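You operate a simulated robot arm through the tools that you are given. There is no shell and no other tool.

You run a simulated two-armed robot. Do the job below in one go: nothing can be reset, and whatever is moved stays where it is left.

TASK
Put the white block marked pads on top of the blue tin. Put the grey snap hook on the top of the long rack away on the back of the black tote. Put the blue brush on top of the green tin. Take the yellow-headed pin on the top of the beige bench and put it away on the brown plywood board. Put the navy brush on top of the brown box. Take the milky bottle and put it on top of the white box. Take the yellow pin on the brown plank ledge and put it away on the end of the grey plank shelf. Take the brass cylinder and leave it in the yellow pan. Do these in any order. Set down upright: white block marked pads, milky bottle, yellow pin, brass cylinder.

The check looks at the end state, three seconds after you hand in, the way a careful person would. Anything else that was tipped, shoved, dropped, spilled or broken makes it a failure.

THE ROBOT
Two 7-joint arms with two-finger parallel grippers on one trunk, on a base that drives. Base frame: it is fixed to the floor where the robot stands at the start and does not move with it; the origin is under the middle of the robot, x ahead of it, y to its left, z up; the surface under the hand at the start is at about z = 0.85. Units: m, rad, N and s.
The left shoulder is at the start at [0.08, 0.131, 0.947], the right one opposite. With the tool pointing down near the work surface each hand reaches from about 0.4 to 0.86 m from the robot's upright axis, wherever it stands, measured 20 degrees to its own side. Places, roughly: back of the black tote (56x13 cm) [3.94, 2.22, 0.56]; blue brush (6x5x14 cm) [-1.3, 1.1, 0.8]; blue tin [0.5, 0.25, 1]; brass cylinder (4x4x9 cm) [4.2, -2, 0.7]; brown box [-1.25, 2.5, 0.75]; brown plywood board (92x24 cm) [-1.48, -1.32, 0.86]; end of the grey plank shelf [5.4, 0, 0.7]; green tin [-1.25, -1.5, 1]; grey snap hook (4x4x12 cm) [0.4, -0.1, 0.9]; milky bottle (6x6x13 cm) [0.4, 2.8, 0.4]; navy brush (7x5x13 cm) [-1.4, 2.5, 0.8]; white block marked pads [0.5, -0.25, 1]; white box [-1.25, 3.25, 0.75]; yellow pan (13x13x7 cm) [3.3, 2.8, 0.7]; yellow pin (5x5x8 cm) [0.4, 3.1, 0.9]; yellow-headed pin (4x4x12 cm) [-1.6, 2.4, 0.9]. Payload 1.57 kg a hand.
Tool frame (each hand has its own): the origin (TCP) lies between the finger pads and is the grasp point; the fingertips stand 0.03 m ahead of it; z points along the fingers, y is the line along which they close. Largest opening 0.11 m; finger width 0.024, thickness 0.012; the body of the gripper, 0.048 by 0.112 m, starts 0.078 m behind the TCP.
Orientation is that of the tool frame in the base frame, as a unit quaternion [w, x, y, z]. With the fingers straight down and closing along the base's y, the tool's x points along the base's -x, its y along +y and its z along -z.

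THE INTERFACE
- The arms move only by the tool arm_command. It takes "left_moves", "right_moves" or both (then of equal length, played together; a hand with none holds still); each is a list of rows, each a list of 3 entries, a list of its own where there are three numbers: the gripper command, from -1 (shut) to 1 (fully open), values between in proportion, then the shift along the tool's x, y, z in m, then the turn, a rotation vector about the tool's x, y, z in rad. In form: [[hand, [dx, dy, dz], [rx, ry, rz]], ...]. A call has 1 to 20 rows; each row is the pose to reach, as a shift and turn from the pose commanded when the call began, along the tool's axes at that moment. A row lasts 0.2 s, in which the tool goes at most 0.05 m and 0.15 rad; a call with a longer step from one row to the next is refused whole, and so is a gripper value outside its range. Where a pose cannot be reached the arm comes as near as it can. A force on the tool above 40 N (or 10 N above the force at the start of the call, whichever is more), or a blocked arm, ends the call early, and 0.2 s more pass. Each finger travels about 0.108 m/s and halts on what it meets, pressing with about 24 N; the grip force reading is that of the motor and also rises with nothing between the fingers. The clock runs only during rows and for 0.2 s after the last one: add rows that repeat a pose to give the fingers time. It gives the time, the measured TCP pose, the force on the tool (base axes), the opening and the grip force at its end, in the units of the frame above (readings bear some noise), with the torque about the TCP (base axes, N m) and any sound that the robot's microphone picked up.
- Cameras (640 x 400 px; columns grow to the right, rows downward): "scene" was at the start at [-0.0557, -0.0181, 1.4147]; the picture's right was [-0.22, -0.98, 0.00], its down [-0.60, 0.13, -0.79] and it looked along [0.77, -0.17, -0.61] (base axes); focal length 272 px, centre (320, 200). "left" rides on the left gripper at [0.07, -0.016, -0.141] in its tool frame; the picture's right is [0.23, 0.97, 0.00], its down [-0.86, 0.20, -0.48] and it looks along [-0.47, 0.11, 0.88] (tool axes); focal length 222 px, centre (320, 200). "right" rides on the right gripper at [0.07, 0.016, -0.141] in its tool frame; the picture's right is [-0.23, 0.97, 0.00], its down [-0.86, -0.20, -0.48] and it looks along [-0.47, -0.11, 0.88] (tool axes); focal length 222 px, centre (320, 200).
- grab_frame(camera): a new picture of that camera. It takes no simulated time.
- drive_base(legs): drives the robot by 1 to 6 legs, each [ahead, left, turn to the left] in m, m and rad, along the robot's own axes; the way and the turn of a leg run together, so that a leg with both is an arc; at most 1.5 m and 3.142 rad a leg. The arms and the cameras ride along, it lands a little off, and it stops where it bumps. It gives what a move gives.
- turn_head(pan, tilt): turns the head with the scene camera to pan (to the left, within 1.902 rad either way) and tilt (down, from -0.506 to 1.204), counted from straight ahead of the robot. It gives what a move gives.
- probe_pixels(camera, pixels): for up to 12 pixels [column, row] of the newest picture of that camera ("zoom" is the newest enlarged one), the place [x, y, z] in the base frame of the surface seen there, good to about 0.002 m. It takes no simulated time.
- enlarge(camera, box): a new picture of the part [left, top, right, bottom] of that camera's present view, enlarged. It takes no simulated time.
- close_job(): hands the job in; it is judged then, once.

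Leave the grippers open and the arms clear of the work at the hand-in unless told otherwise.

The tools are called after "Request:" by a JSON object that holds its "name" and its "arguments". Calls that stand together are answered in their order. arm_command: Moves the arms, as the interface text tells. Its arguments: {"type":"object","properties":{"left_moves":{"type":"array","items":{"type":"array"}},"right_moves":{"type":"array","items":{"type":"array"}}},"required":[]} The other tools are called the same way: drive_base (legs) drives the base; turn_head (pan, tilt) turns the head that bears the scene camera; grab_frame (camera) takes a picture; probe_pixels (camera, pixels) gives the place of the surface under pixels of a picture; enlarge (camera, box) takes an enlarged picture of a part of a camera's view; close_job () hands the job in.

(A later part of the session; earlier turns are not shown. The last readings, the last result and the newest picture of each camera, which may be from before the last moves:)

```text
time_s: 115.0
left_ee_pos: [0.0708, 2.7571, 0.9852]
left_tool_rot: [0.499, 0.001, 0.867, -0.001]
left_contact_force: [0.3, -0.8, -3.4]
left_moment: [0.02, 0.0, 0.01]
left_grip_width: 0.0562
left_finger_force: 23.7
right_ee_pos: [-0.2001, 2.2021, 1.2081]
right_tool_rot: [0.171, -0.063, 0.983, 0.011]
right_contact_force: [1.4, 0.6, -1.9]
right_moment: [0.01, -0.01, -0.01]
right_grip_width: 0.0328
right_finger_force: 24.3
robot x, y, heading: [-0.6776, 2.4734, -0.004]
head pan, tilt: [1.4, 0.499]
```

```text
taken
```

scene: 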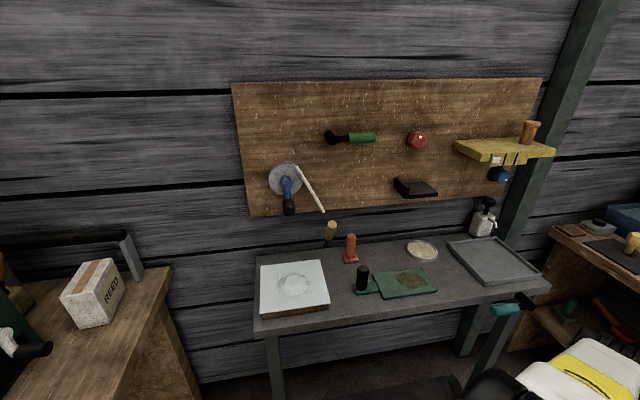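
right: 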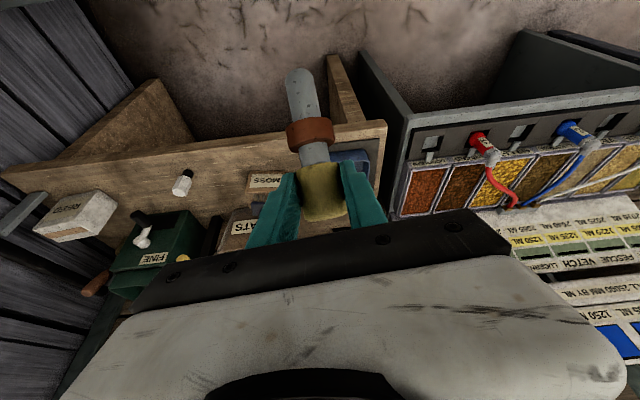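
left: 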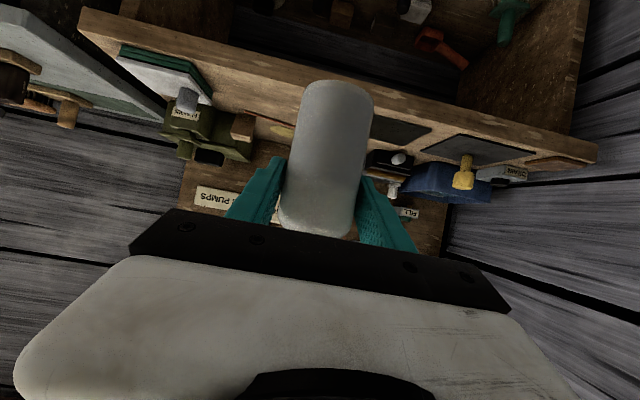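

The pegboard items reach y≈3.26, so I must watch the right arm. I'll look at my right arm to know where its elbow is.

Request:
{"name": "turn_head", "arguments": {"pan": -0.8, "tilt": 0.1}}

Request:
{"name": "grab_frame", "arguments": {"camera": "scene"}}

Request:
{"name": "probe_pixels", "arguments": {"camera": "scene", "pixels": [[320, 100], [320, 200], [400, 100], [420, 200], [250, 100], [200, 100], [450, 50], [320, 20], [500, 100], [150, 200]]}}

```text
time_s: 117.0
left_ee_pos: [0.0713, 2.757, 0.9843]
left_tool_rot: [0.5, 0.001, 0.866, -0.001]
left_contact_force: [-0.8, 0.3, -2.9]
left_moment: [0.06, 0.03, 0.0]
left_grip_width: 0.0559
left_finger_force: 24.4
right_ee_pos: [-0.201, 2.2018, 1.2108]
right_tool_rot: [0.171, -0.063, 0.983, 0.012]
right_contact_force: [-0.5, -0.1, -2.4]
right_moment: [0.03, -0.02, 0.0]
right_grip_width: 0.0329
right_finger_force: 24.5
robot x, y, heading: [-0.6785, 2.4731, 0.001]
head pan, tilt: [-0.799, 0.099]
```

```text
taken
```

scene: 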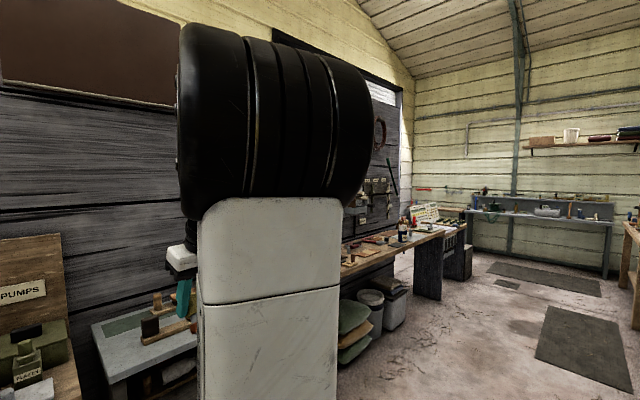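

```text
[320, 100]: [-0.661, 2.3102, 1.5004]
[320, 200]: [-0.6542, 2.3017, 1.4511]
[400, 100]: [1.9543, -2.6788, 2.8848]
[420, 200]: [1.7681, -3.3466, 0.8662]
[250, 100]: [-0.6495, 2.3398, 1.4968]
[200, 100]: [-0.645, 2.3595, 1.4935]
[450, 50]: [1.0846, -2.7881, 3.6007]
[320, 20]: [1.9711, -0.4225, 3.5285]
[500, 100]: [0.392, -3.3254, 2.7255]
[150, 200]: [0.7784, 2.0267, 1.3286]
```

The right elbow is compact (above the shoulder), so a heading of about 143° works. I'll first retract and raise the left hand with the bottle.

Request:
{"name": "arm_command", "arguments": {"left_moves": [[-1, [-0.0083, -0.0193, -0.0328], [0, 0, 0]], [-1, [-0.0166, -0.0386, -0.0656], [0, 0, 0]], [-1, [-0.0249, -0.0579, -0.0984], [0, 0, 0]], [-1, [-0.0331, -0.0771, -0.1313], [0, 0, 0]], [-1, [-0.0414, -0.0964, -0.1641], [0, 0, 0]], [-1, [-0.0497, -0.1157, -0.1969], [0, 0, 0]], [-1, [-0.058, -0.135, -0.2297], [0, 0, 0]], [-1, [-0.058, -0.135, -0.2297], [0, 0, 0]]]}}

Request:
{"name": "drive_base", "arguments": {"legs": [[0.08, 0, 0], [0, 0, 2.5]]}}

Request:
{"name": "turn_head", "arguments": {"pan": 0.0, "tilt": 0.5}}

Request:
{"name": "grab_frame", "arguments": {"camera": "scene"}}

```text
time_s: 118.8
left_ee_pos: [-0.1031, 2.6219, 1.1467]
left_tool_rot: [0.499, 0.002, 0.866, -0.001]
left_contact_force: [0.1, -0.3, -3.8]
left_moment: [-0.02, 0.0, 0.0]
left_grip_width: 0.0562
left_finger_force: 23.8
right_ee_pos: [-0.1998, 2.2013, 1.2098]
right_tool_rot: [0.172, -0.063, 0.983, 0.012]
right_contact_force: [-0.3, -0.2, -1.5]
right_moment: [0.01, -0.06, -0.04]
right_grip_width: 0.0328
right_finger_force: 23.3
robot x, y, heading: [-0.6781, 2.472, -0.0]
head pan, tilt: [-0.799, 0.099]
```

```text
time_s: 125.8
left_ee_pos: [-1.1518, 2.6905, 1.1478]
left_tool_rot: [-0.157, 0.822, -0.272, -0.475]
left_contact_force: [-0.1, -0.5, -3.0]
left_moment: [0.01, -0.03, -0.01]
left_grip_width: 0.0558
left_finger_force: 24.2
right_ee_pos: [-0.8253, 2.9706, 1.2097]
right_tool_rot: [-0.043, 0.954, -0.248, -0.166]
right_contact_force: [0.5, 0.3, -1.5]
right_moment: [0.01, -0.01, -0.02]
right_grip_width: 0.0329
right_finger_force: 24.0
robot x, y, heading: [-0.5986, 2.4701, 2.497]
head pan, tilt: [-0.799, 0.099]
```

```text
time_s: 127.0
left_ee_pos: [-1.1514, 2.6892, 1.1467]
left_tool_rot: [-0.158, 0.822, -0.273, -0.474]
left_contact_force: [-0.1, -0.5, -2.4]
left_moment: [0.0, -0.01, 0.02]
left_grip_width: 0.0557
left_finger_force: 24.7
right_ee_pos: [-0.8261, 2.9704, 1.209]
right_tool_rot: [-0.043, 0.954, -0.247, -0.166]
right_contact_force: [0.1, 0.3, -2.7]
right_moment: [0.03, 0.03, -0.05]
right_grip_width: 0.0327
right_finger_force: 24.1
robot x, y, heading: [-0.6019, 2.4726, 2.498]
head pan, tilt: [0.0, 0.499]
```

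```text
taken
```

scene: 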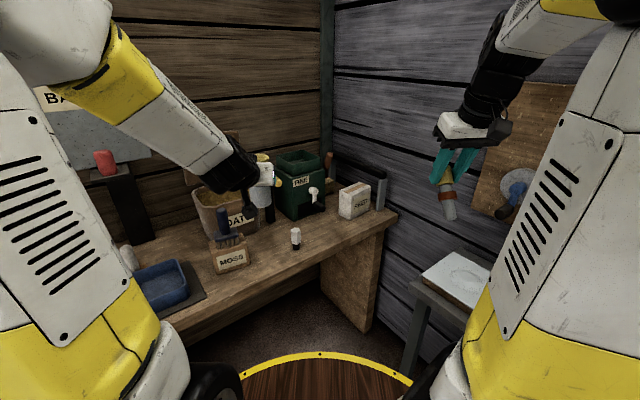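

I have a clear view of the white box and everything around it. I'll first bring the left hand to the middle (away from the grinder), then translate the base.

Request:
{"name": "arm_command", "arguments": {"left_moves": [[-1, [0.001, -0.042, 0.01], [0, 0, 0]], [-1, [0.002, -0.084, 0.02], [0, 0, 0]], [-1, [0.004, -0.126, 0.03], [0, 0, 0]], [-1, [0.005, -0.168, 0.04], [0, 0, 0]], [-1, [0.006, -0.21, 0.05], [0, 0, 0]], [-1, [0.006, -0.21, 0.05], [0, 0, 0]]]}}

Request:
{"name": "drive_base", "arguments": {"legs": [[0.282, -0.076, 0]]}}

Request:
{"name": "grab_frame", "arguments": {"camera": "scene"}}

Request:
{"name": "grab_frame", "arguments": {"camera": "left"}}

```text
time_s: 128.3
left_ee_pos: [-1.0578, 2.8836, 1.1154]
left_tool_rot: [-0.157, 0.822, -0.272, -0.474]
left_contact_force: [0.0, -0.6, -2.3]
left_moment: [0.01, -0.01, 0.02]
left_grip_width: 0.056
left_finger_force: 24.1
right_ee_pos: [-0.8247, 2.971, 1.2104]
right_tool_rot: [-0.043, 0.954, -0.247, -0.165]
right_contact_force: [-0.2, 0.4, -2.4]
right_moment: [0.0, 0.02, -0.02]
right_grip_width: 0.0328
right_finger_force: 23.7
robot x, y, heading: [-0.6005, 2.4699, 2.508]
head pan, tilt: [0.0, 0.499]
```

```text
time_s: 130.4
left_ee_pos: [-1.2421, 3.1093, 1.1156]
left_tool_rot: [-0.155, 0.823, -0.27, -0.475]
left_contact_force: [0.6, 0.3, -3.4]
left_moment: [0.02, -0.02, 0.01]
left_grip_width: 0.0561
left_finger_force: 23.7
right_ee_pos: [-1.0103, 3.1975, 1.2097]
right_tool_rot: [-0.042, 0.954, -0.245, -0.167]
right_contact_force: [0.8, 0.0, -2.5]
right_moment: [0.04, 0.0, 0.03]
right_grip_width: 0.0326
right_finger_force: 23.7
robot x, y, heading: [-0.7859, 2.6974, 2.506]
head pan, tilt: [0.0, 0.499]
```

```text
taken
```

scene: 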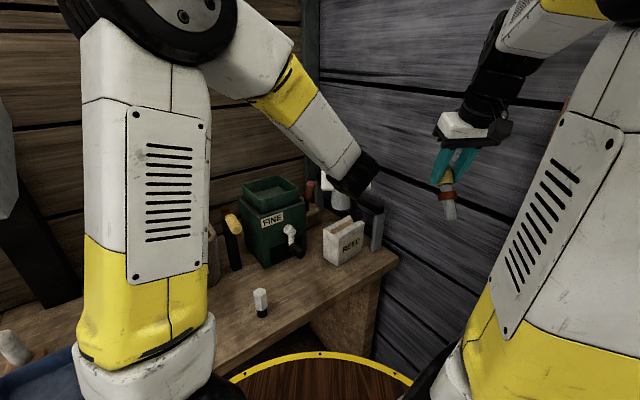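

```text
taken
```

left: 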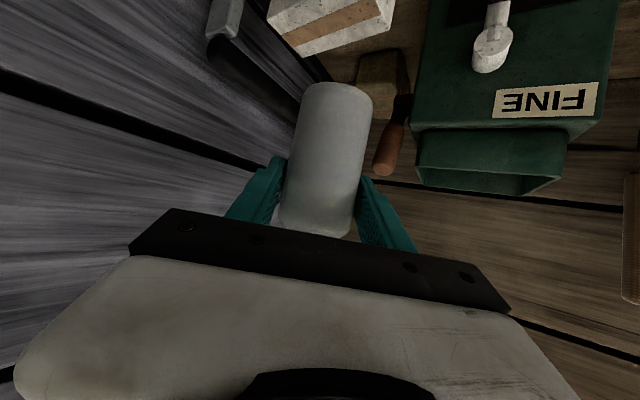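

I'll enlarge the area around the white box and the bottle, and probe both.

Request:
{"name": "enlarge", "arguments": {"camera": "scene", "box": [280, 160, 408, 280]}}

```text
3.33 times, centred on (344, 220) of scene
```

zoom: 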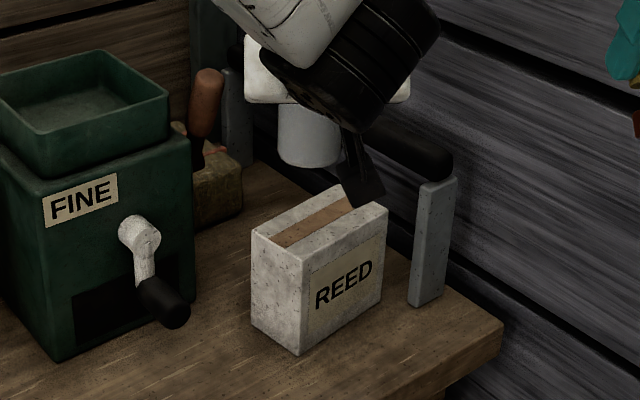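

Request:
{"name": "probe_pixels", "arguments": {"camera": "zoom", "pixels": [[255, 232], [305, 252], [384, 210], [335, 188], [320, 220], [290, 160], [310, 165], [330, 160], [310, 130], [365, 190], [430, 185], [200, 85]]}}

```text
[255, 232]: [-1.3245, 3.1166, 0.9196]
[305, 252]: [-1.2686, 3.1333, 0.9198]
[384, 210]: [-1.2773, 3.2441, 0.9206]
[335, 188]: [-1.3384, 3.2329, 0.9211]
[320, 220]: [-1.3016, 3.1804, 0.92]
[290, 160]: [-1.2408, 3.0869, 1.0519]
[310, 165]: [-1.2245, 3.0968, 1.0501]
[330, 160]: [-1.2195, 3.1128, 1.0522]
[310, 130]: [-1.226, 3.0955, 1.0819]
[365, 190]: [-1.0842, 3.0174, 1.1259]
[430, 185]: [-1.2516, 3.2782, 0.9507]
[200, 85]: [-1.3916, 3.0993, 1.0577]
```

Box top centre (-1.302,3.182,0.920). The bottle's centre is at (-1.245,3.1115) with bottom at 1.046. I'll move 8.8 cm forward and 2.3 cm right along the tool's heading, then lower 11.2 cm.

Request:
{"name": "arm_command", "arguments": {"left_moves": [[-1, [-0.0146, -0.0075, 0.0253], [0, 0, 0]], [-1, [-0.0293, -0.0151, 0.0506], [0, 0, 0]], [-1, [-0.0439, -0.0226, 0.0759], [0, 0, 0]], [-1, [-0.0439, -0.0226, 0.0759], [0, 0, 0]], [-1, [-0.0179, -0.0226, 0.0909], [0, 0, 0]], [-1, [0.0081, -0.0226, 0.1059], [0, 0, 0]], [-1, [0.0341, -0.0226, 0.1209], [0, 0, 0]], [-1, [0.0531, -0.0226, 0.1319], [0, 0, 0]], [-1, [0.0531, -0.0226, 0.1319], [0, 0, 0]]]}}

Request:
{"name": "enlarge", "arguments": {"camera": "scene", "box": [280, 160, 408, 280]}}

Request:
{"name": "grab_frame", "arguments": {"camera": "left"}}

```text
time_s: 132.4
left_ee_pos: [-1.2979, 3.1801, 1.0037]
left_tool_rot: [-0.156, 0.823, -0.27, -0.475]
left_contact_force: [0.1, 0.7, -3.0]
left_moment: [-0.05, -0.04, 0.02]
left_grip_width: 0.0555
left_finger_force: 24.4
right_ee_pos: [-1.0104, 3.1975, 1.209]
right_tool_rot: [-0.043, 0.954, -0.245, -0.167]
right_contact_force: [0.1, 0.3, -2.0]
right_moment: [0.01, 0.04, 0.0]
right_grip_width: 0.0328
right_finger_force: 23.9
robot x, y, heading: [-0.7839, 2.6981, 2.511]
head pan, tilt: [0.0, 0.499]
```

```text
3.33 times, centred on (344, 220) of scene
```

zoom: 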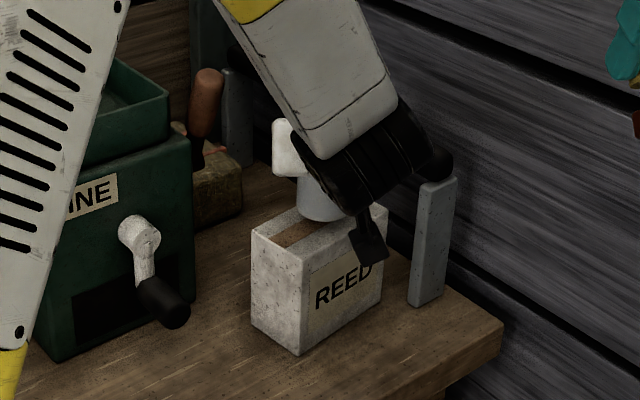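

```text
taken
```

left: 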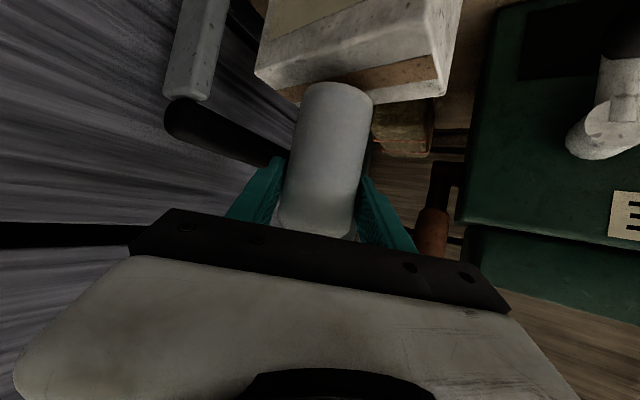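

The bottle is over the box's centre, about 1.4 cm above. I'll lower 11 mm, then a few mm more gently until it touches.

Request:
{"name": "arm_command", "arguments": {"left_moves": [[-1, [0.005, 0, 0.003], [0, 0, 0]], [-1, [0.0095, 0, 0.0055], [0, 0, 0]], [-1, [0.0113, 0, 0.0065], [0, 0, 0]], [-1, [0.0126, 0, 0.0073], [0, 0, 0]], [-1, [0.0134, 0, 0.0078], [0, 0, 0]], [-1, [0.0134, 0, 0.0078], [0, 0, 0]]]}}

Request:
{"name": "enlarge", "arguments": {"camera": "scene", "box": [280, 160, 408, 280]}}

```text
time_s: 133.8
left_ee_pos: [-1.2988, 3.1796, 0.9908]
left_tool_rot: [-0.157, 0.822, -0.27, -0.476]
left_contact_force: [2.0, -1.4, 9.8]
left_moment: [-0.12, -0.39, -0.01]
left_grip_width: 0.0557
left_finger_force: 23.8
right_ee_pos: [-1.0101, 3.1974, 1.2088]
right_tool_rot: [-0.044, 0.954, -0.245, -0.168]
right_contact_force: [-0.1, -0.2, -3.0]
right_moment: [0.02, 0.07, -0.02]
right_grip_width: 0.0327
right_finger_force: 24.4
robot x, y, heading: [-0.7839, 2.7001, 2.511]
head pan, tilt: [0.0, 0.499]
```

```text
3.33 times, centred on (344, 220) of scene
```

zoom: 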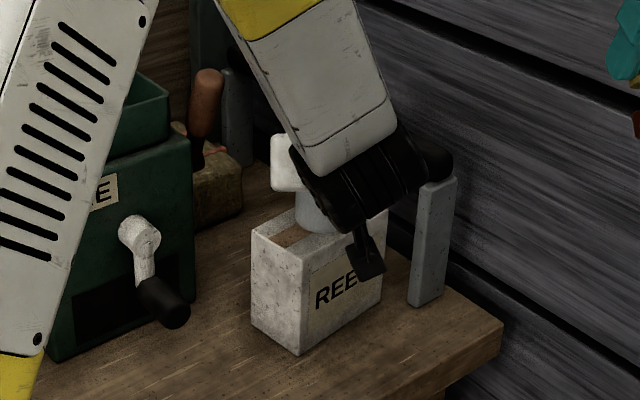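

Contact is made (about 13 N). I'll relax 1.5 mm, open to about 8.5 cm, and retreat along the tool axis.

Request:
{"name": "arm_command", "arguments": {"left_moves": [[-1, [-0.0013, 0, -0.0008], [0, 0, 0]], [-1, [-0.0013, 0, -0.0008], [0, 0, 0]], [0.2, [-0.0013, 0, -0.0008], [0, 0, 0]], [0.5, [-0.0013, 0, -0.0008], [0, 0, 0]], [0.5, [-0.0013, 0, -0.0008], [0, 0, 0]], [0.5, [-0.0013, 0, -0.03], [0, 0, 0]], [0.5, [-0.0013, 0, -0.065], [0, 0, 0]], [0.5, [-0.0013, 0, -0.1], [0, 0, 0]], [0.5, [-0.0013, 0, -0.135], [0, 0, 0]], [0.5, [-0.0013, 0, -0.135], [0, 0, 0]]]}}

Request:
{"name": "enlarge", "arguments": {"camera": "scene", "box": [280, 160, 408, 280]}}

Request:
{"name": "grab_frame", "arguments": {"camera": "left"}}

```text
time_s: 136.0
left_ee_pos: [-1.2048, 3.1101, 1.0583]
left_tool_rot: [-0.156, 0.823, -0.269, -0.475]
left_contact_force: [0.2, 0.5, -0.4]
left_moment: [-0.01, 0.0, 0.0]
left_grip_width: 0.0824
left_finger_force: 0.0
right_ee_pos: [-1.0096, 3.198, 1.2098]
right_tool_rot: [-0.043, 0.954, -0.245, -0.166]
right_contact_force: [0.4, 0.5, -2.0]
right_moment: [0.04, 0.02, -0.02]
right_grip_width: 0.0329
right_finger_force: 24.5
robot x, y, heading: [-0.7806, 2.7005, 2.514]
head pan, tilt: [0.0, 0.499]
```

```text
3.33 times, centred on (344, 220) of scene
```

zoom: 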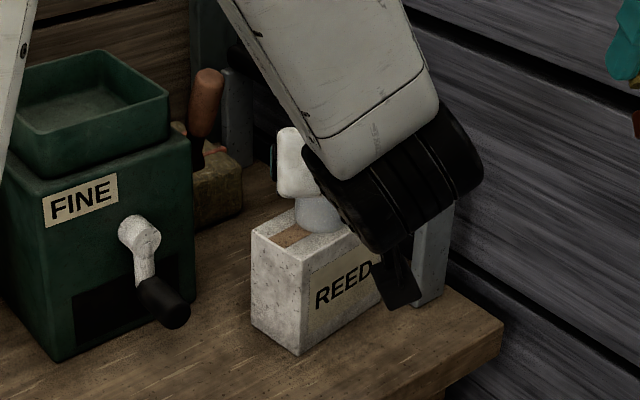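

```text
taken
```

left: 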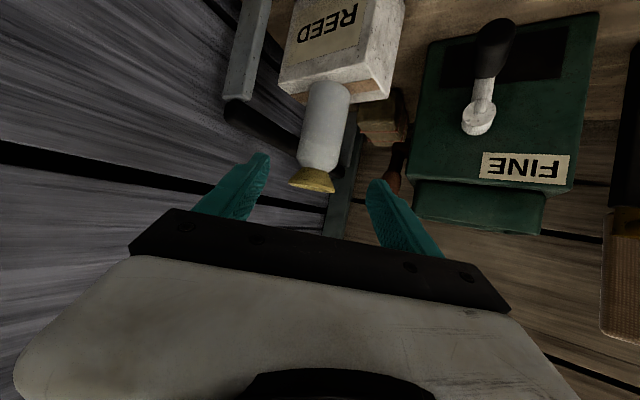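

The bottle stands on the white box. I'll back the base away and verify.

Request:
{"name": "drive_base", "arguments": {"legs": [[-0.3, 0, 0]]}}

Request:
{"name": "enlarge", "arguments": {"camera": "scene", "box": [200, 120, 440, 300]}}

```text
time_s: 138.0
left_ee_pos: [-0.9617, 2.9305, 1.0583]
left_tool_rot: [-0.155, 0.823, -0.269, -0.475]
left_contact_force: [-0.9, 0.3, -1.3]
left_moment: [0.0, 0.0, 0.01]
left_grip_width: 0.0826
left_finger_force: 0.1
right_ee_pos: [-0.7675, 3.0187, 1.2095]
right_tool_rot: [-0.043, 0.954, -0.244, -0.167]
right_contact_force: [0.0, 0.3, -1.7]
right_moment: [0.02, 0.04, -0.04]
right_grip_width: 0.033
right_finger_force: 24.0
robot x, y, heading: [-0.5385, 2.5186, 2.51]
head pan, tilt: [0.0, 0.499]
```

```text
2.22 times, centred on (320, 210) of scene
```

zoom: 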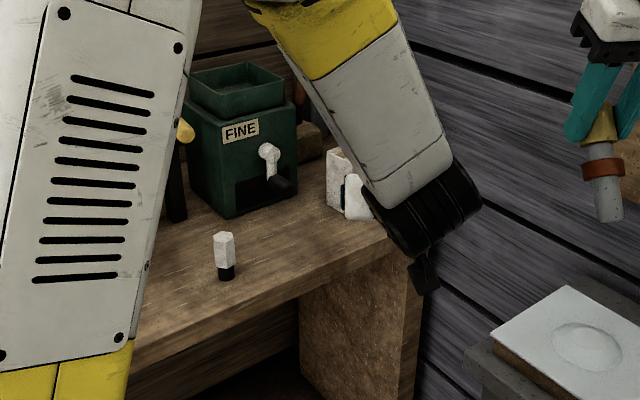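

The arm hides it. I'll bring the left hand back to an upright, compact pose and look again.

Request:
{"name": "arm_command", "arguments": {"left_moves": [[0.5, [-0.009, 0.035, -0.02], [0, 0.13, 0]], [0.5, [-0.018, 0.07, -0.04], [0, 0.26, 0]], [0.5, [-0.027, 0.106, -0.059], [0, 0.39, 0]], [0.5, [-0.036, 0.141, -0.079], [0, 0.52, 0]], [0.5, [-0.046, 0.177, -0.099], [0, 0.65, 0]], [0.5, [-0.055, 0.212, -0.119], [0, 0.78, 0]], [0.8, [-0.064, 0.248, -0.138], [0, 0.91, 0]], [1, [-0.073, 0.283, -0.158], [0, 1.047, 0]], [1, [-0.073, 0.283, -0.158], [0, 1.047, 0]]]}}

Request:
{"name": "grab_frame", "arguments": {"camera": "scene"}}

Request:
{"name": "enlarge", "arguments": {"camera": "scene", "box": [280, 120, 440, 240]}}

```text
time_s: 140.2
left_ee_pos: [-1.0685, 2.6071, 1.1951]
left_tool_rot: [0.002, 0.964, -0.266, 0.008]
left_contact_force: [0.1, -0.3, -0.8]
left_moment: [0.1, -0.05, -0.04]
left_grip_width: 0.11
left_finger_force: 0.1
left hand out of reach, approached as far as the arm can: row 6
right_ee_pos: [-0.766, 3.0152, 1.2097]
right_tool_rot: [-0.043, 0.954, -0.244, -0.167]
right_contact_force: [-1.1, -0.9, -2.5]
right_moment: [0.1, -0.06, -0.03]
right_grip_width: 0.0328
right_finger_force: 24.2
robot x, y, heading: [-0.5352, 2.5211, 2.511]
head pan, tilt: [0.0, 0.499]
stopped in row 9 (left hand): the arm was blocked; the commanded pose is now the measured one
```

```text
taken
```

scene: 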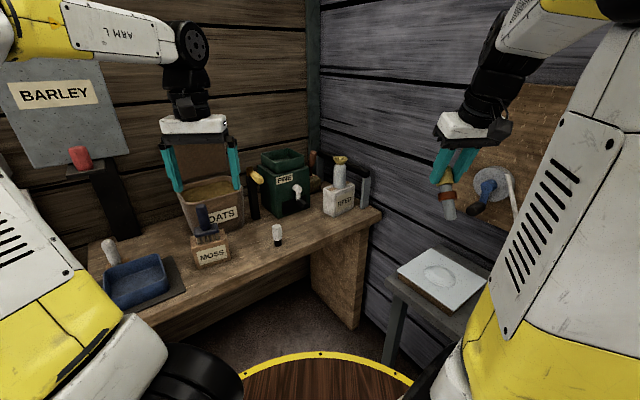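

```text
3.33 times, centred on (360, 180) of scene
```

zoom: 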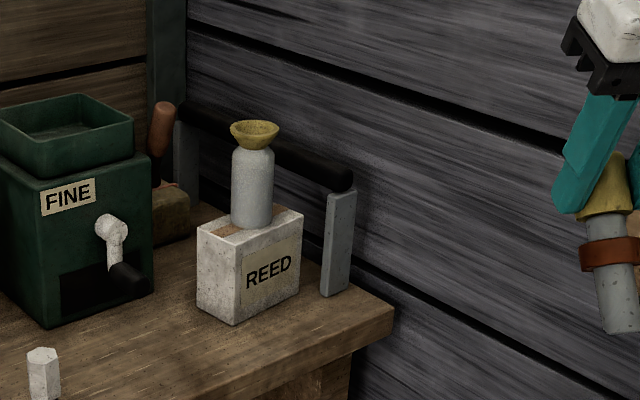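

The bottle stands upright and centred on the white box. The left arm reported being blocked at the end; I'll check its clearance to the hopper.

Request:
{"name": "probe_pixels", "arguments": {"camera": "scene", "pixels": [[110, 30], [60, 25], [30, 30], [190, 45], [190, 100], [15, 100], [130, 100], [100, 60], [83, 155]]}}

Request:
{"name": "turn_head", "arguments": {"pan": 0.7, "tilt": 0.1}}

Request:
{"name": "grab_frame", "arguments": {"camera": "scene"}}

```text
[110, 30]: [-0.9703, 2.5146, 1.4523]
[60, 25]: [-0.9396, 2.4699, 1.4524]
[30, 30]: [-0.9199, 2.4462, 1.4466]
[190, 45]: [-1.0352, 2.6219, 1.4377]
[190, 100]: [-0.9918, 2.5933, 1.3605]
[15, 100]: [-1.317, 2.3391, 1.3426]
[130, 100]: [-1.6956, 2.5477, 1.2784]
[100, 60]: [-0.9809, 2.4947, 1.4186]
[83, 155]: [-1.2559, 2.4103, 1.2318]
```

```text
time_s: 141.3
left_ee_pos: [-1.0663, 2.61, 1.1946]
left_tool_rot: [0.004, 0.964, -0.267, 0.007]
left_contact_force: [0.1, -0.5, 0.7]
left_moment: [0.0, -0.03, -0.03]
left_grip_width: 0.1102
left_finger_force: 0.0
right_ee_pos: [-0.7658, 3.0184, 1.2087]
right_tool_rot: [-0.043, 0.954, -0.244, -0.167]
right_contact_force: [0.2, 0.0, -2.5]
right_moment: [0.02, 0.02, 0.01]
right_grip_width: 0.0329
right_finger_force: 23.8
robot x, y, heading: [-0.5388, 2.5203, 2.511]
head pan, tilt: [0.7, 0.099]
```

```text
taken
```

scene: 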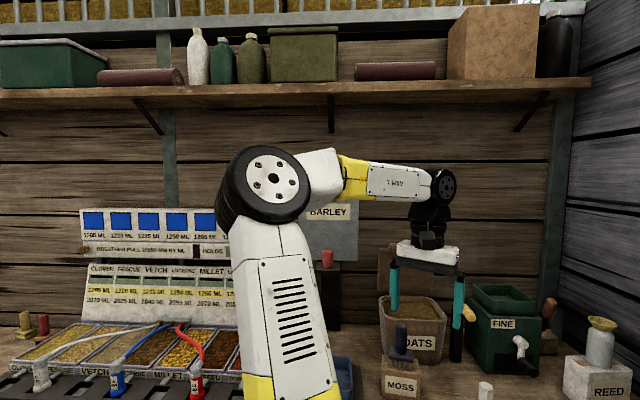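

The arm is free in the air, nothing touched. Next is the blue brush at about (-1.3,1.1). I'll back a little, turn to face -x and slide along to y≈1.4.

Request:
{"name": "drive_base", "arguments": {"legs": [[-0.1, 0, 0], [0, 0, 0.63], [0, 1.1, 0]]}}

Request:
{"name": "turn_head", "arguments": {"pan": 0.2, "tilt": 0.6}}

Request:
{"name": "grab_frame", "arguments": {"camera": "scene"}}

Request:
{"name": "turn_head", "arguments": {"pan": 0.9, "tilt": 0.5}}

Request:
{"name": "grab_frame", "arguments": {"camera": "scene"}}

```text
time_s: 149.3
left_ee_pos: [-0.9686, 1.1528, 1.195]
left_tool_rot: [0.002, 1.0, 0.03, 0.008]
left_contact_force: [0.4, -0.6, -0.5]
left_moment: [-0.02, -0.02, 0.04]
left_grip_width: 0.1101
left_finger_force: 0.1
right_ee_pos: [-0.9518, 1.6618, 1.2087]
right_tool_rot: [0.009, 0.984, 0.049, -0.172]
right_contact_force: [0.0, -0.1, -2.3]
right_moment: [0.0, 0.05, -0.04]
right_grip_width: 0.0329
right_finger_force: 24.2
robot x, y, heading: [-0.4826, 1.3775, 3.11]
head pan, tilt: [0.7, 0.099]
```

```text
time_s: 150.2
left_ee_pos: [-0.9692, 1.1533, 1.195]
left_tool_rot: [0.0, 1.0, 0.03, 0.007]
left_contact_force: [0.4, -0.7, 0.3]
left_moment: [-0.01, -0.03, -0.04]
left_grip_width: 0.11
left_finger_force: 0.0
right_ee_pos: [-0.9514, 1.6601, 1.2102]
right_tool_rot: [0.009, 0.984, 0.049, -0.171]
right_contact_force: [-0.1, 0.4, -1.6]
right_moment: [0.01, 0.0, -0.02]
right_grip_width: 0.033
right_finger_force: 23.6
robot x, y, heading: [-0.4817, 1.3784, 3.11]
head pan, tilt: [0.201, 0.6]
```

```text
taken
```

scene: 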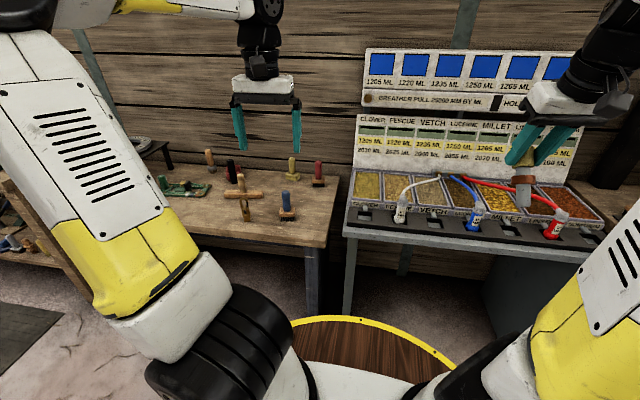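

```text
time_s: 151.3
left_ee_pos: [-0.9685, 1.1537, 1.1949]
left_tool_rot: [0.0, 1.0, 0.029, 0.008]
left_contact_force: [0.1, -0.2, 0.3]
left_moment: [0.01, 0.0, -0.04]
left_grip_width: 0.1097
left_finger_force: 0.1
right_ee_pos: [-0.9522, 1.6615, 1.2092]
right_tool_rot: [0.008, 0.984, 0.048, -0.172]
right_contact_force: [0.2, 0.1, -1.1]
right_moment: [-0.02, 0.03, 0.0]
right_grip_width: 0.0329
right_finger_force: 23.9
robot x, y, heading: [-0.481, 1.3766, 3.112]
head pan, tilt: [0.901, 0.499]
```

```text
taken
```

scene: 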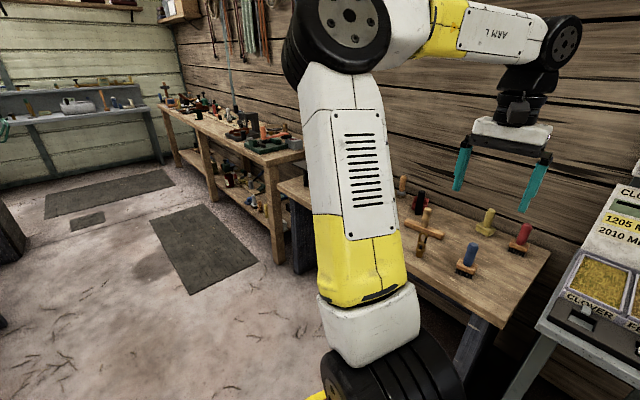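

The blue-handled brush is at (285,205) in the first of these pictures. I'll turn the head back and enlarge it.

Request:
{"name": "turn_head", "arguments": {"pan": 0.25, "tilt": 0.65}}

Request:
{"name": "enlarge", "arguments": {"camera": "scene", "box": [200, 110, 360, 230]}}

```text
time_s: 152.3
left_ee_pos: [-0.9687, 1.1538, 1.1958]
left_tool_rot: [0.001, 1.0, 0.029, 0.008]
left_contact_force: [0.4, 0.3, 0.5]
left_moment: [-0.01, -0.03, 0.01]
left_grip_width: 0.1101
left_finger_force: 0.1
right_ee_pos: [-0.9508, 1.6609, 1.2087]
right_tool_rot: [0.008, 0.984, 0.048, -0.172]
right_contact_force: [0.7, 0.1, -2.1]
right_moment: [-0.04, 0.03, -0.02]
right_grip_width: 0.033
right_finger_force: 24.1
robot x, y, heading: [-0.4785, 1.377, 3.113]
head pan, tilt: [0.25, 0.649]
```

```text
3.33 times, centred on (280, 170) of scene
```

zoom: 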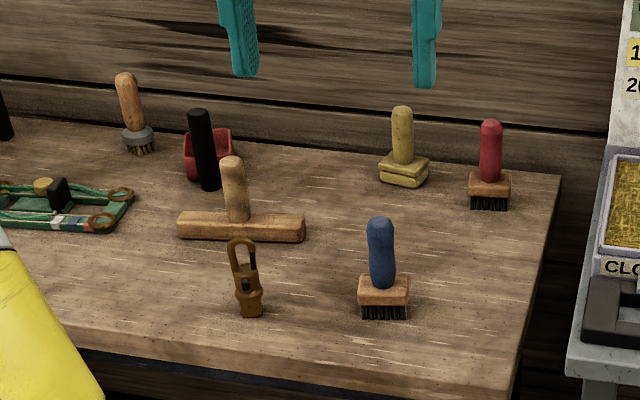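

I'll probe the blue brush and nearby items.

Request:
{"name": "probe_pixels", "arguments": {"camera": "zoom", "pixels": [[380, 222], [382, 250], [382, 275], [368, 235], [394, 235], [370, 265], [395, 265], [360, 288], [409, 288], [362, 312], [406, 314], [384, 300]]}}

Request:
{"name": "probe_pixels", "arguments": {"camera": "zoom", "pixels": [[300, 230], [262, 290], [240, 245], [490, 190], [405, 175], [430, 335], [300, 340], [300, 372], [365, 275], [408, 275], [540, 200], [236, 190]]}}

```text
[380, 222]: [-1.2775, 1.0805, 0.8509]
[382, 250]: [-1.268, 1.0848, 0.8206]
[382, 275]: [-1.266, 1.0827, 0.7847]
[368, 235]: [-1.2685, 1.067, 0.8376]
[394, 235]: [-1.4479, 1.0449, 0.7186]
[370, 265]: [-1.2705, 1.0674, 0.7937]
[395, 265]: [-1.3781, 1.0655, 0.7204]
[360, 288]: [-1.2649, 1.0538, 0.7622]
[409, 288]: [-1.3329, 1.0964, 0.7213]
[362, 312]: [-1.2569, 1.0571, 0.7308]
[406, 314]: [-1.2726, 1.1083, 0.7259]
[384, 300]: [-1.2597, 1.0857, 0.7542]
```

```text
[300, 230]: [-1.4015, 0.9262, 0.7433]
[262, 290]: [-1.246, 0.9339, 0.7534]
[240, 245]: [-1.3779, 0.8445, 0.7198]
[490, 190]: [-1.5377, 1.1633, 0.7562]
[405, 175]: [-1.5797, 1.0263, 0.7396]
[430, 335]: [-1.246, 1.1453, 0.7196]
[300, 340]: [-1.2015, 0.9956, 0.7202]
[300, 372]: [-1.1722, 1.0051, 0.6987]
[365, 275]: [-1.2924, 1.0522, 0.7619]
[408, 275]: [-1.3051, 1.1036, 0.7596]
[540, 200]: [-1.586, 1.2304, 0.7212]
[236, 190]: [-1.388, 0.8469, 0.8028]
```

The brush handle is at (-1.281,1.081), z 0.77–0.855, on the bench at z=0.72; neighbours are over 12 cm away. I'll drive 0.15 m closer, and then bring the left hand above it.

Request:
{"name": "drive_base", "arguments": {"legs": [[0.15, 0, 0.025]]}}

```text
time_s: 153.7
left_ee_pos: [-1.1174, 1.1444, 1.1939]
left_tool_rot: [0.001, 0.999, 0.042, 0.008]
left_contact_force: [-1.4, 0.5, 0.4]
left_moment: [-0.01, 0.01, 0.01]
left_grip_width: 0.1098
left_finger_force: 0.0
right_ee_pos: [-1.1136, 1.6504, 1.2099]
right_tool_rot: [0.01, 0.983, 0.062, -0.172]
right_contact_force: [0.7, 0.4, -2.2]
right_moment: [0.01, 0.04, 0.01]
right_grip_width: 0.0324
right_finger_force: 24.2
robot x, y, heading: [-0.6364, 1.3784, 3.136]
head pan, tilt: [0.25, 0.649]
```

I'll move the left hand to above the brush, at z≈0.98.

Request:
{"name": "arm_command", "arguments": {"left_moves": [[0.6, [-0.0241, 0.0071, 0.0306], [0, -0.004, 0]], [0.3, [-0.0481, 0.0141, 0.0611], [0, -0.008, 0]], [0.1, [-0.0722, 0.0212, 0.0917], [0, -0.016, 0]], [0.1, [-0.0962, 0.0282, 0.1223], [0, -0.016, 0]], [0.1, [-0.1203, 0.0353, 0.1529], [0, -0.016, 0]], [0.1, [-0.1443, 0.0423, 0.1834], [0, -0.016, 0]], [0.1, [-0.1684, 0.0494, 0.214], [0, -0.016, 0]], [0.1, [-0.1684, 0.0494, 0.214], [0, -0.016, 0]]]}}

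Request:
{"name": "grab_frame", "arguments": {"camera": "left"}}

Request:
{"name": "grab_frame", "arguments": {"camera": "scene"}}

```text
time_s: 155.5
left_ee_pos: [-1.2792, 1.0806, 0.9731]
left_tool_rot: [0.001, 0.999, 0.042, -0.001]
left_contact_force: [-0.9, 0.3, -0.2]
left_moment: [-0.01, -0.01, 0.02]
left_grip_width: 0.0606
left_finger_force: 0.1
right_ee_pos: [-1.1132, 1.6519, 1.2094]
right_tool_rot: [0.01, 0.983, 0.061, -0.172]
right_contact_force: [1.3, -0.1, -2.0]
right_moment: [0.0, 0.01, -0.02]
right_grip_width: 0.0329
right_finger_force: 24.1
robot x, y, heading: [-0.6339, 1.3831, 3.135]
head pan, tilt: [0.25, 0.649]
```

```text
taken
```

left: 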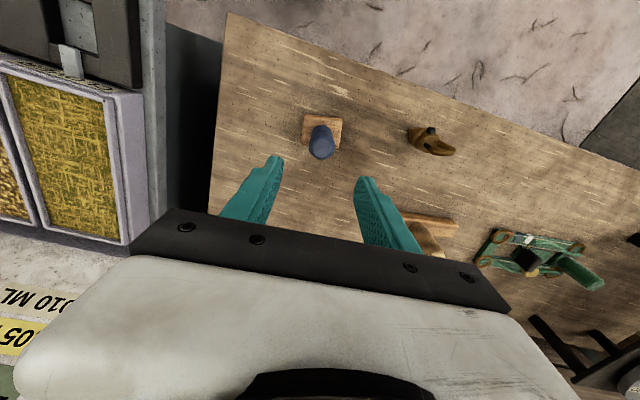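

```text
taken
```

scene: 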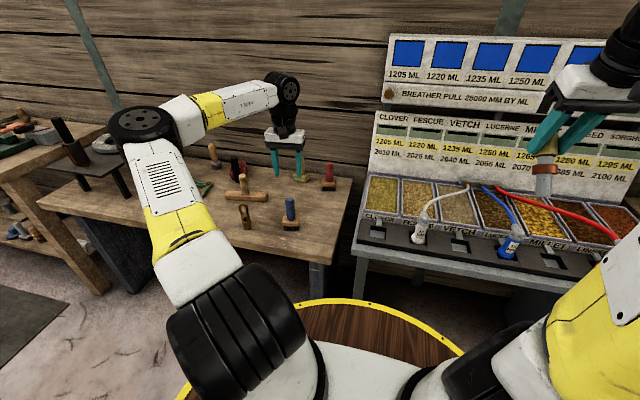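

I'll probe the brush in the left view for exact alignment.

Request:
{"name": "probe_pixels", "arguments": {"camera": "left", "pixels": [[322, 148], [310, 145], [334, 145], [320, 130], [304, 120], [340, 125], [308, 138], [318, 118]]}}

Request:
{"name": "enlarge", "arguments": {"camera": "left", "box": [280, 90, 376, 180]}}

```text
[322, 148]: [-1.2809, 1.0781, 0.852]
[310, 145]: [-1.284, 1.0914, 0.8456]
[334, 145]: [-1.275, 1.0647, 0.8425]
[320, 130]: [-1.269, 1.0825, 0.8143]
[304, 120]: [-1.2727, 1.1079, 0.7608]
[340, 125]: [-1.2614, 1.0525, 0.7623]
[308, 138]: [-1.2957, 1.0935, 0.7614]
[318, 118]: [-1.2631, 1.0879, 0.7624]
```

```text
4.44 times, centred on (328, 135) of left
```

zoom: 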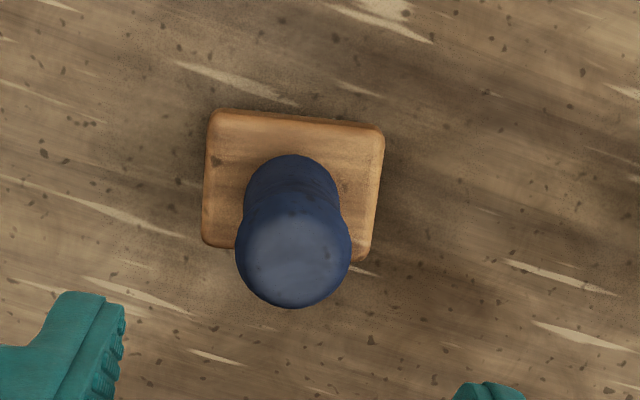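

Handle centre (-1.281,1.079). I'll descend 0.16 m to z≈0.813 and close.

Request:
{"name": "arm_command", "arguments": {"left_moves": [[0.1, [-0.001, 0.001, 0.04], [0, 0, 0]], [0.1, [-0.002, 0.0015, 0.08], [0, 0, 0]], [0.1, [-0.002, 0.0015, 0.12], [0, 0, 0]], [0.1, [-0.002, 0.0015, 0.15], [0, 0, 0]], [0.1, [-0.002, 0.0015, 0.16], [0, 0, 0]], [0.1, [-0.002, 0.0015, 0.16], [0, 0, 0]]]}}

Request:
{"name": "grab_frame", "arguments": {"camera": "left"}}

```text
time_s: 156.9
left_ee_pos: [-1.2798, 1.0792, 0.8168]
left_tool_rot: [0.0, 0.999, 0.043, 0.0]
left_contact_force: [-0.5, -0.1, 0.0]
left_moment: [-0.01, 0.0, 0.06]
left_grip_width: 0.0604
left_finger_force: 0.1
right_ee_pos: [-1.1141, 1.6531, 1.2093]
right_tool_rot: [0.011, 0.983, 0.063, -0.171]
right_contact_force: [-0.5, 0.8, -1.7]
right_moment: [-0.01, 0.02, -0.01]
right_grip_width: 0.033
right_finger_force: 23.9
robot x, y, heading: [-0.6389, 1.3854, 3.137]
head pan, tilt: [0.25, 0.649]
```

```text
taken
```

left: 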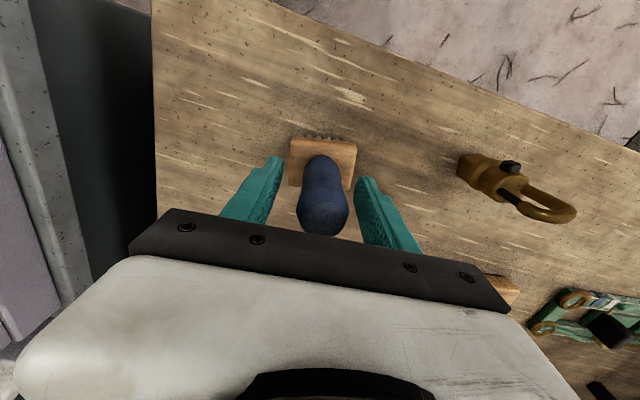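

The handle is centred. I'll close the left gripper and lift.

Request:
{"name": "arm_command", "arguments": {"left_moves": [[-1, [0, 0, 0], [0, 0, 0]], [-1, [0, 0, 0], [0, 0, 0]], [-1, [0, 0, 0], [0, 0, 0]], [-1, [0, 0, 0], [0, 0, 0]]]}}

Request:
{"name": "arm_command", "arguments": {"left_moves": [[-1, [0, 0, -0.03], [0, 0, 0]], [-1, [0, 0, -0.07], [0, 0, 0]], [-1, [0.02, 0, -0.11], [0, 0, 0]], [-1, [0.04, 0, -0.15], [0, 0, 0]], [-1, [0.06, 0, -0.19], [0, 0, 0]], [-1, [0.08, 0, -0.23], [0, 0, 0]], [-1, [0.1, 0, -0.27], [0, 0, 0]], [-1, [0.12, 0, -0.31], [0, 0, 0]], [-1, [0.14, 0, -0.35], [0, 0, 0]], [-1, [0.14, 0, -0.35], [0, 0, 0]]]}}

Request:
{"name": "grab_frame", "arguments": {"camera": "left"}}

```text
time_s: 157.9
left_ee_pos: [-1.2807, 1.0788, 0.8164]
left_tool_rot: [0.001, 0.999, 0.043, 0.0]
left_contact_force: [0.9, -0.8, -0.2]
left_moment: [-0.1, 0.01, -0.03]
left_grip_width: 0.0315
left_finger_force: 23.8
right_ee_pos: [-1.1136, 1.6526, 1.2091]
right_tool_rot: [0.011, 0.983, 0.061, -0.172]
right_contact_force: [-0.1, -0.7, -2.2]
right_moment: [0.03, 0.04, -0.02]
right_grip_width: 0.0327
right_finger_force: 23.5
robot x, y, heading: [-0.6349, 1.3838, 3.139]
head pan, tilt: [0.25, 0.649]
```

```text
time_s: 160.1
left_ee_pos: [-1.1397, 1.0914, 1.1687]
left_tool_rot: [0.0, 0.999, 0.043, 0.0]
left_contact_force: [-0.8, -1.1, -1.3]
left_moment: [0.0, -0.01, 0.02]
left_grip_width: 0.0314
left_finger_force: 24.2
right_ee_pos: [-1.1142, 1.6523, 1.2104]
right_tool_rot: [0.011, 0.983, 0.062, -0.171]
right_contact_force: [0.0, -0.5, -2.5]
right_moment: [0.03, 0.05, 0.01]
right_grip_width: 0.0329
right_finger_force: 24.2
robot x, y, heading: [-0.6362, 1.3855, 3.139]
head pan, tilt: [0.25, 0.649]
```

```text
taken
```

left: 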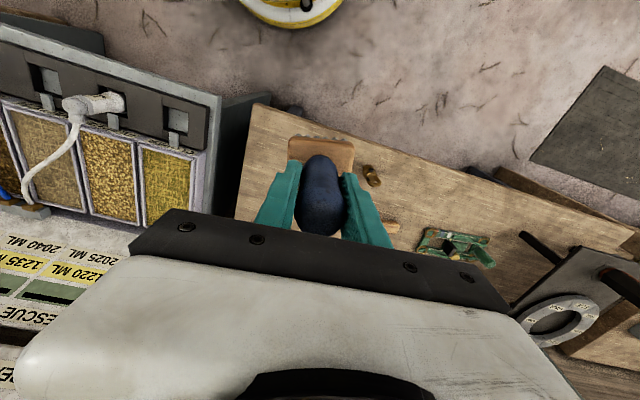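

The brush is held (bottom about 9.6 cm below the TCP). I'll back off and slide along the aisle towards -y, first to y≈0, and look ahead.

Request:
{"name": "drive_base", "arguments": {"legs": [[-0.2, 0, 0], [0, 1.4, 0]]}}

Request:
{"name": "turn_head", "arguments": {"pan": 0.9, "tilt": 0.5}}

Request:
{"name": "grab_frame", "arguments": {"camera": "scene"}}

Request:
{"name": "turn_head", "arguments": {"pan": 0.3, "tilt": 0.5}}

Request:
{"name": "grab_frame", "arguments": {"camera": "scene"}}

```text
time_s: 168.3
left_ee_pos: [-0.9055, -0.332, 1.1673]
left_tool_rot: [0.001, 0.998, 0.064, 0.0]
left_contact_force: [-0.2, 0.2, -2.6]
left_moment: [0.05, 0.01, 0.01]
left_grip_width: 0.031
left_finger_force: 23.9
right_ee_pos: [-0.9023, 0.2295, 1.209]
right_tool_rot: [0.014, 0.982, 0.082, -0.17]
right_contact_force: [0.4, -0.5, -1.1]
right_moment: [-0.02, 0.03, -0.01]
right_grip_width: 0.0329
right_finger_force: 23.8
robot x, y, heading: [-0.4164, -0.0207, -3.108]
head pan, tilt: [0.25, 0.649]
```

```text
time_s: 169.3
left_ee_pos: [-0.9041, -0.333, 1.1686]
left_tool_rot: [0.001, 0.998, 0.064, 0.0]
left_contact_force: [-1.1, -0.7, -2.0]
left_moment: [0.0, -0.03, 0.01]
left_grip_width: 0.031
left_finger_force: 23.8
right_ee_pos: [-0.9025, 0.2294, 1.2088]
right_tool_rot: [0.014, 0.982, 0.083, -0.172]
right_contact_force: [-0.4, 0.4, -2.8]
right_moment: [0.0, 0.03, -0.01]
right_grip_width: 0.0325
right_finger_force: 23.6
robot x, y, heading: [-0.411, -0.0229, -3.106]
head pan, tilt: [0.901, 0.499]
```

```text
taken
```

scene: 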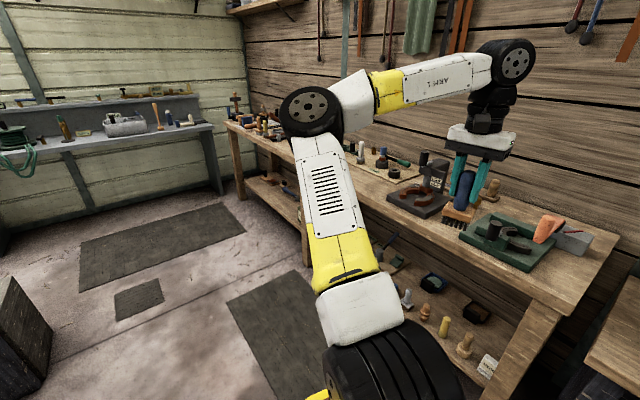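

```text
time_s: 170.3
left_ee_pos: [-0.9054, -0.3331, 1.169]
left_tool_rot: [0.001, 0.998, 0.064, 0.0]
left_contact_force: [0.9, -0.1, -2.4]
left_moment: [0.0, -0.02, 0.02]
left_grip_width: 0.0313
left_finger_force: 24.0
right_ee_pos: [-0.9031, 0.2292, 1.2094]
right_tool_rot: [0.015, 0.982, 0.082, -0.171]
right_contact_force: [-0.3, -0.4, -2.7]
right_moment: [-0.05, 0.01, -0.01]
right_grip_width: 0.0326
right_finger_force: 24.1
robot x, y, heading: [-0.4142, -0.02, -3.108]
head pan, tilt: [0.3, 0.499]
```

```text
taken
```

scene: 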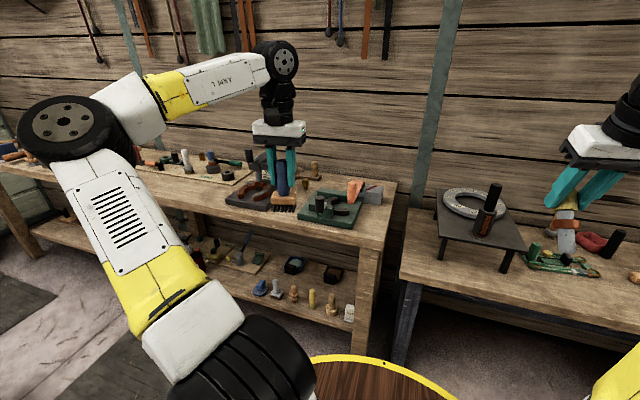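

I'll probe the bench's front edge and a few tall items before sliding further.

Request:
{"name": "probe_pixels", "arguments": {"camera": "scene", "pixels": [[330, 238], [390, 215], [180, 195], [280, 200], [350, 185], [320, 205], [60, 170], [100, 180], [235, 170], [495, 195]]}}

Request:
{"name": "enlarge", "arguments": {"camera": "scene", "box": [120, 130, 400, 330]}}

```text
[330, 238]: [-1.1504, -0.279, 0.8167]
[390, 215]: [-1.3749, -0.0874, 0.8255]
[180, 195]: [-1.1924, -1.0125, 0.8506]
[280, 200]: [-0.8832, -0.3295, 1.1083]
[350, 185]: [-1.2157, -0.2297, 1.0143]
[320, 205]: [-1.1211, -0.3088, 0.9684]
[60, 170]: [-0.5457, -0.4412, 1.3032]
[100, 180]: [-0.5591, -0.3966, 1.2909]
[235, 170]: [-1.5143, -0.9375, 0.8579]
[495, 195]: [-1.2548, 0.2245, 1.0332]
```

```text
2.00 times, centred on (260, 230) of scene
```

zoom: 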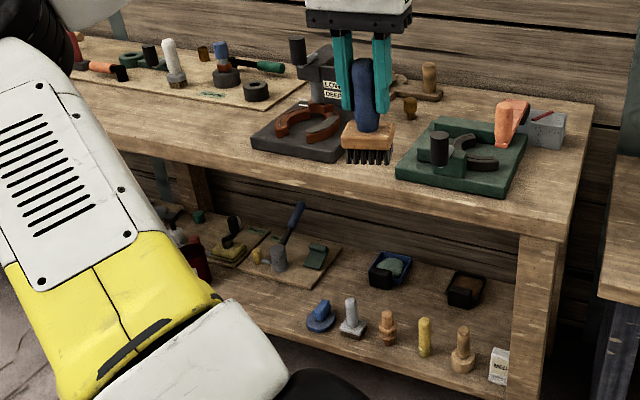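

The hands (x≥-0.98) stay clear of the bench items. I'll slide 1.25 m further, correcting the heading.

Request:
{"name": "drive_base", "arguments": {"legs": [[0, 0, -0.035], [0, 1.25, 0]]}}

Request:
{"name": "turn_head", "arguments": {"pan": 0.0, "tilt": 0.55}}

Request:
{"name": "grab_frame", "arguments": {"camera": "scene"}}

Request:
{"name": "turn_head", "arguments": {"pan": 0.7, "tilt": 0.5}}

Request:
{"name": "grab_frame", "arguments": {"camera": "scene"}}

```text
time_s: 177.1
left_ee_pos: [-0.9393, -1.5611, 1.168]
left_tool_rot: [0.0, 0.999, 0.033, 0.001]
left_contact_force: [1.0, 0.3, -1.9]
left_moment: [-0.01, 0.0, 0.01]
left_grip_width: 0.0309
left_finger_force: 24.0
right_ee_pos: [-0.9018, -0.9995, 1.2083]
right_tool_rot: [0.009, 0.984, 0.052, -0.171]
right_contact_force: [0.5, 0.0, -1.8]
right_moment: [-0.02, 0.04, 0.0]
right_grip_width: 0.0325
right_finger_force: 24.2
robot x, y, heading: [-0.4306, -1.2797, 3.112]
head pan, tilt: [0.3, 0.499]
```

```text
time_s: 177.8
left_ee_pos: [-0.9402, -1.5615, 1.1669]
left_tool_rot: [0.001, 0.999, 0.032, 0.0]
left_contact_force: [0.4, 0.3, -2.1]
left_moment: [0.0, 0.02, 0.02]
left_grip_width: 0.0313
left_finger_force: 23.8
right_ee_pos: [-0.9022, -0.9987, 1.2085]
right_tool_rot: [0.009, 0.984, 0.051, -0.172]
right_contact_force: [0.1, -0.2, -2.5]
right_moment: [-0.02, 0.01, -0.02]
right_grip_width: 0.0324
right_finger_force: 24.3
robot x, y, heading: [-0.43, -1.2787, 3.11]
head pan, tilt: [0.0, 0.55]
```

```text
taken
```

scene: 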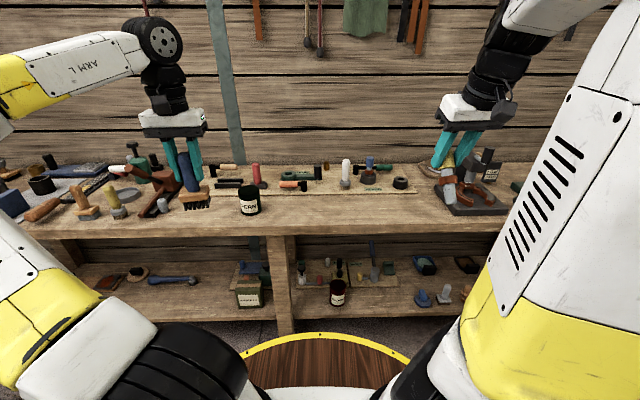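

```text
time_s: 178.9
left_ee_pos: [-0.9389, -1.5603, 1.1674]
left_tool_rot: [0.002, 0.999, 0.032, 0.0]
left_contact_force: [-1.0, 0.3, -1.1]
left_moment: [0.02, 0.03, 0.01]
left_grip_width: 0.0312
left_finger_force: 23.6
right_ee_pos: [-0.9022, -0.9997, 1.2092]
right_tool_rot: [0.009, 0.984, 0.05, -0.172]
right_contact_force: [0.6, -0.3, -2.7]
right_moment: [-0.01, 0.05, -0.01]
right_grip_width: 0.0324
right_finger_force: 23.7
robot x, y, heading: [-0.4318, -1.2813, 3.116]
head pan, tilt: [0.7, 0.499]
```

```text
taken
```

scene: 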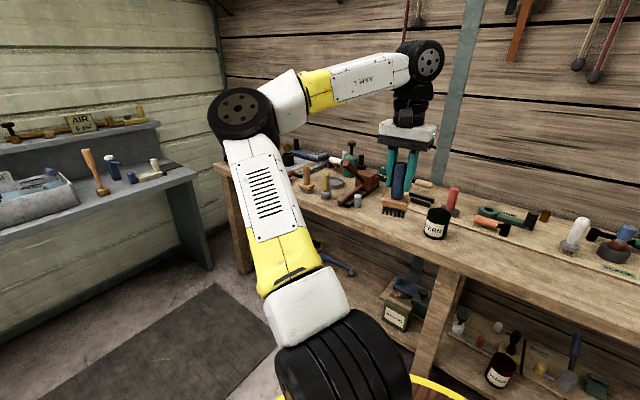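

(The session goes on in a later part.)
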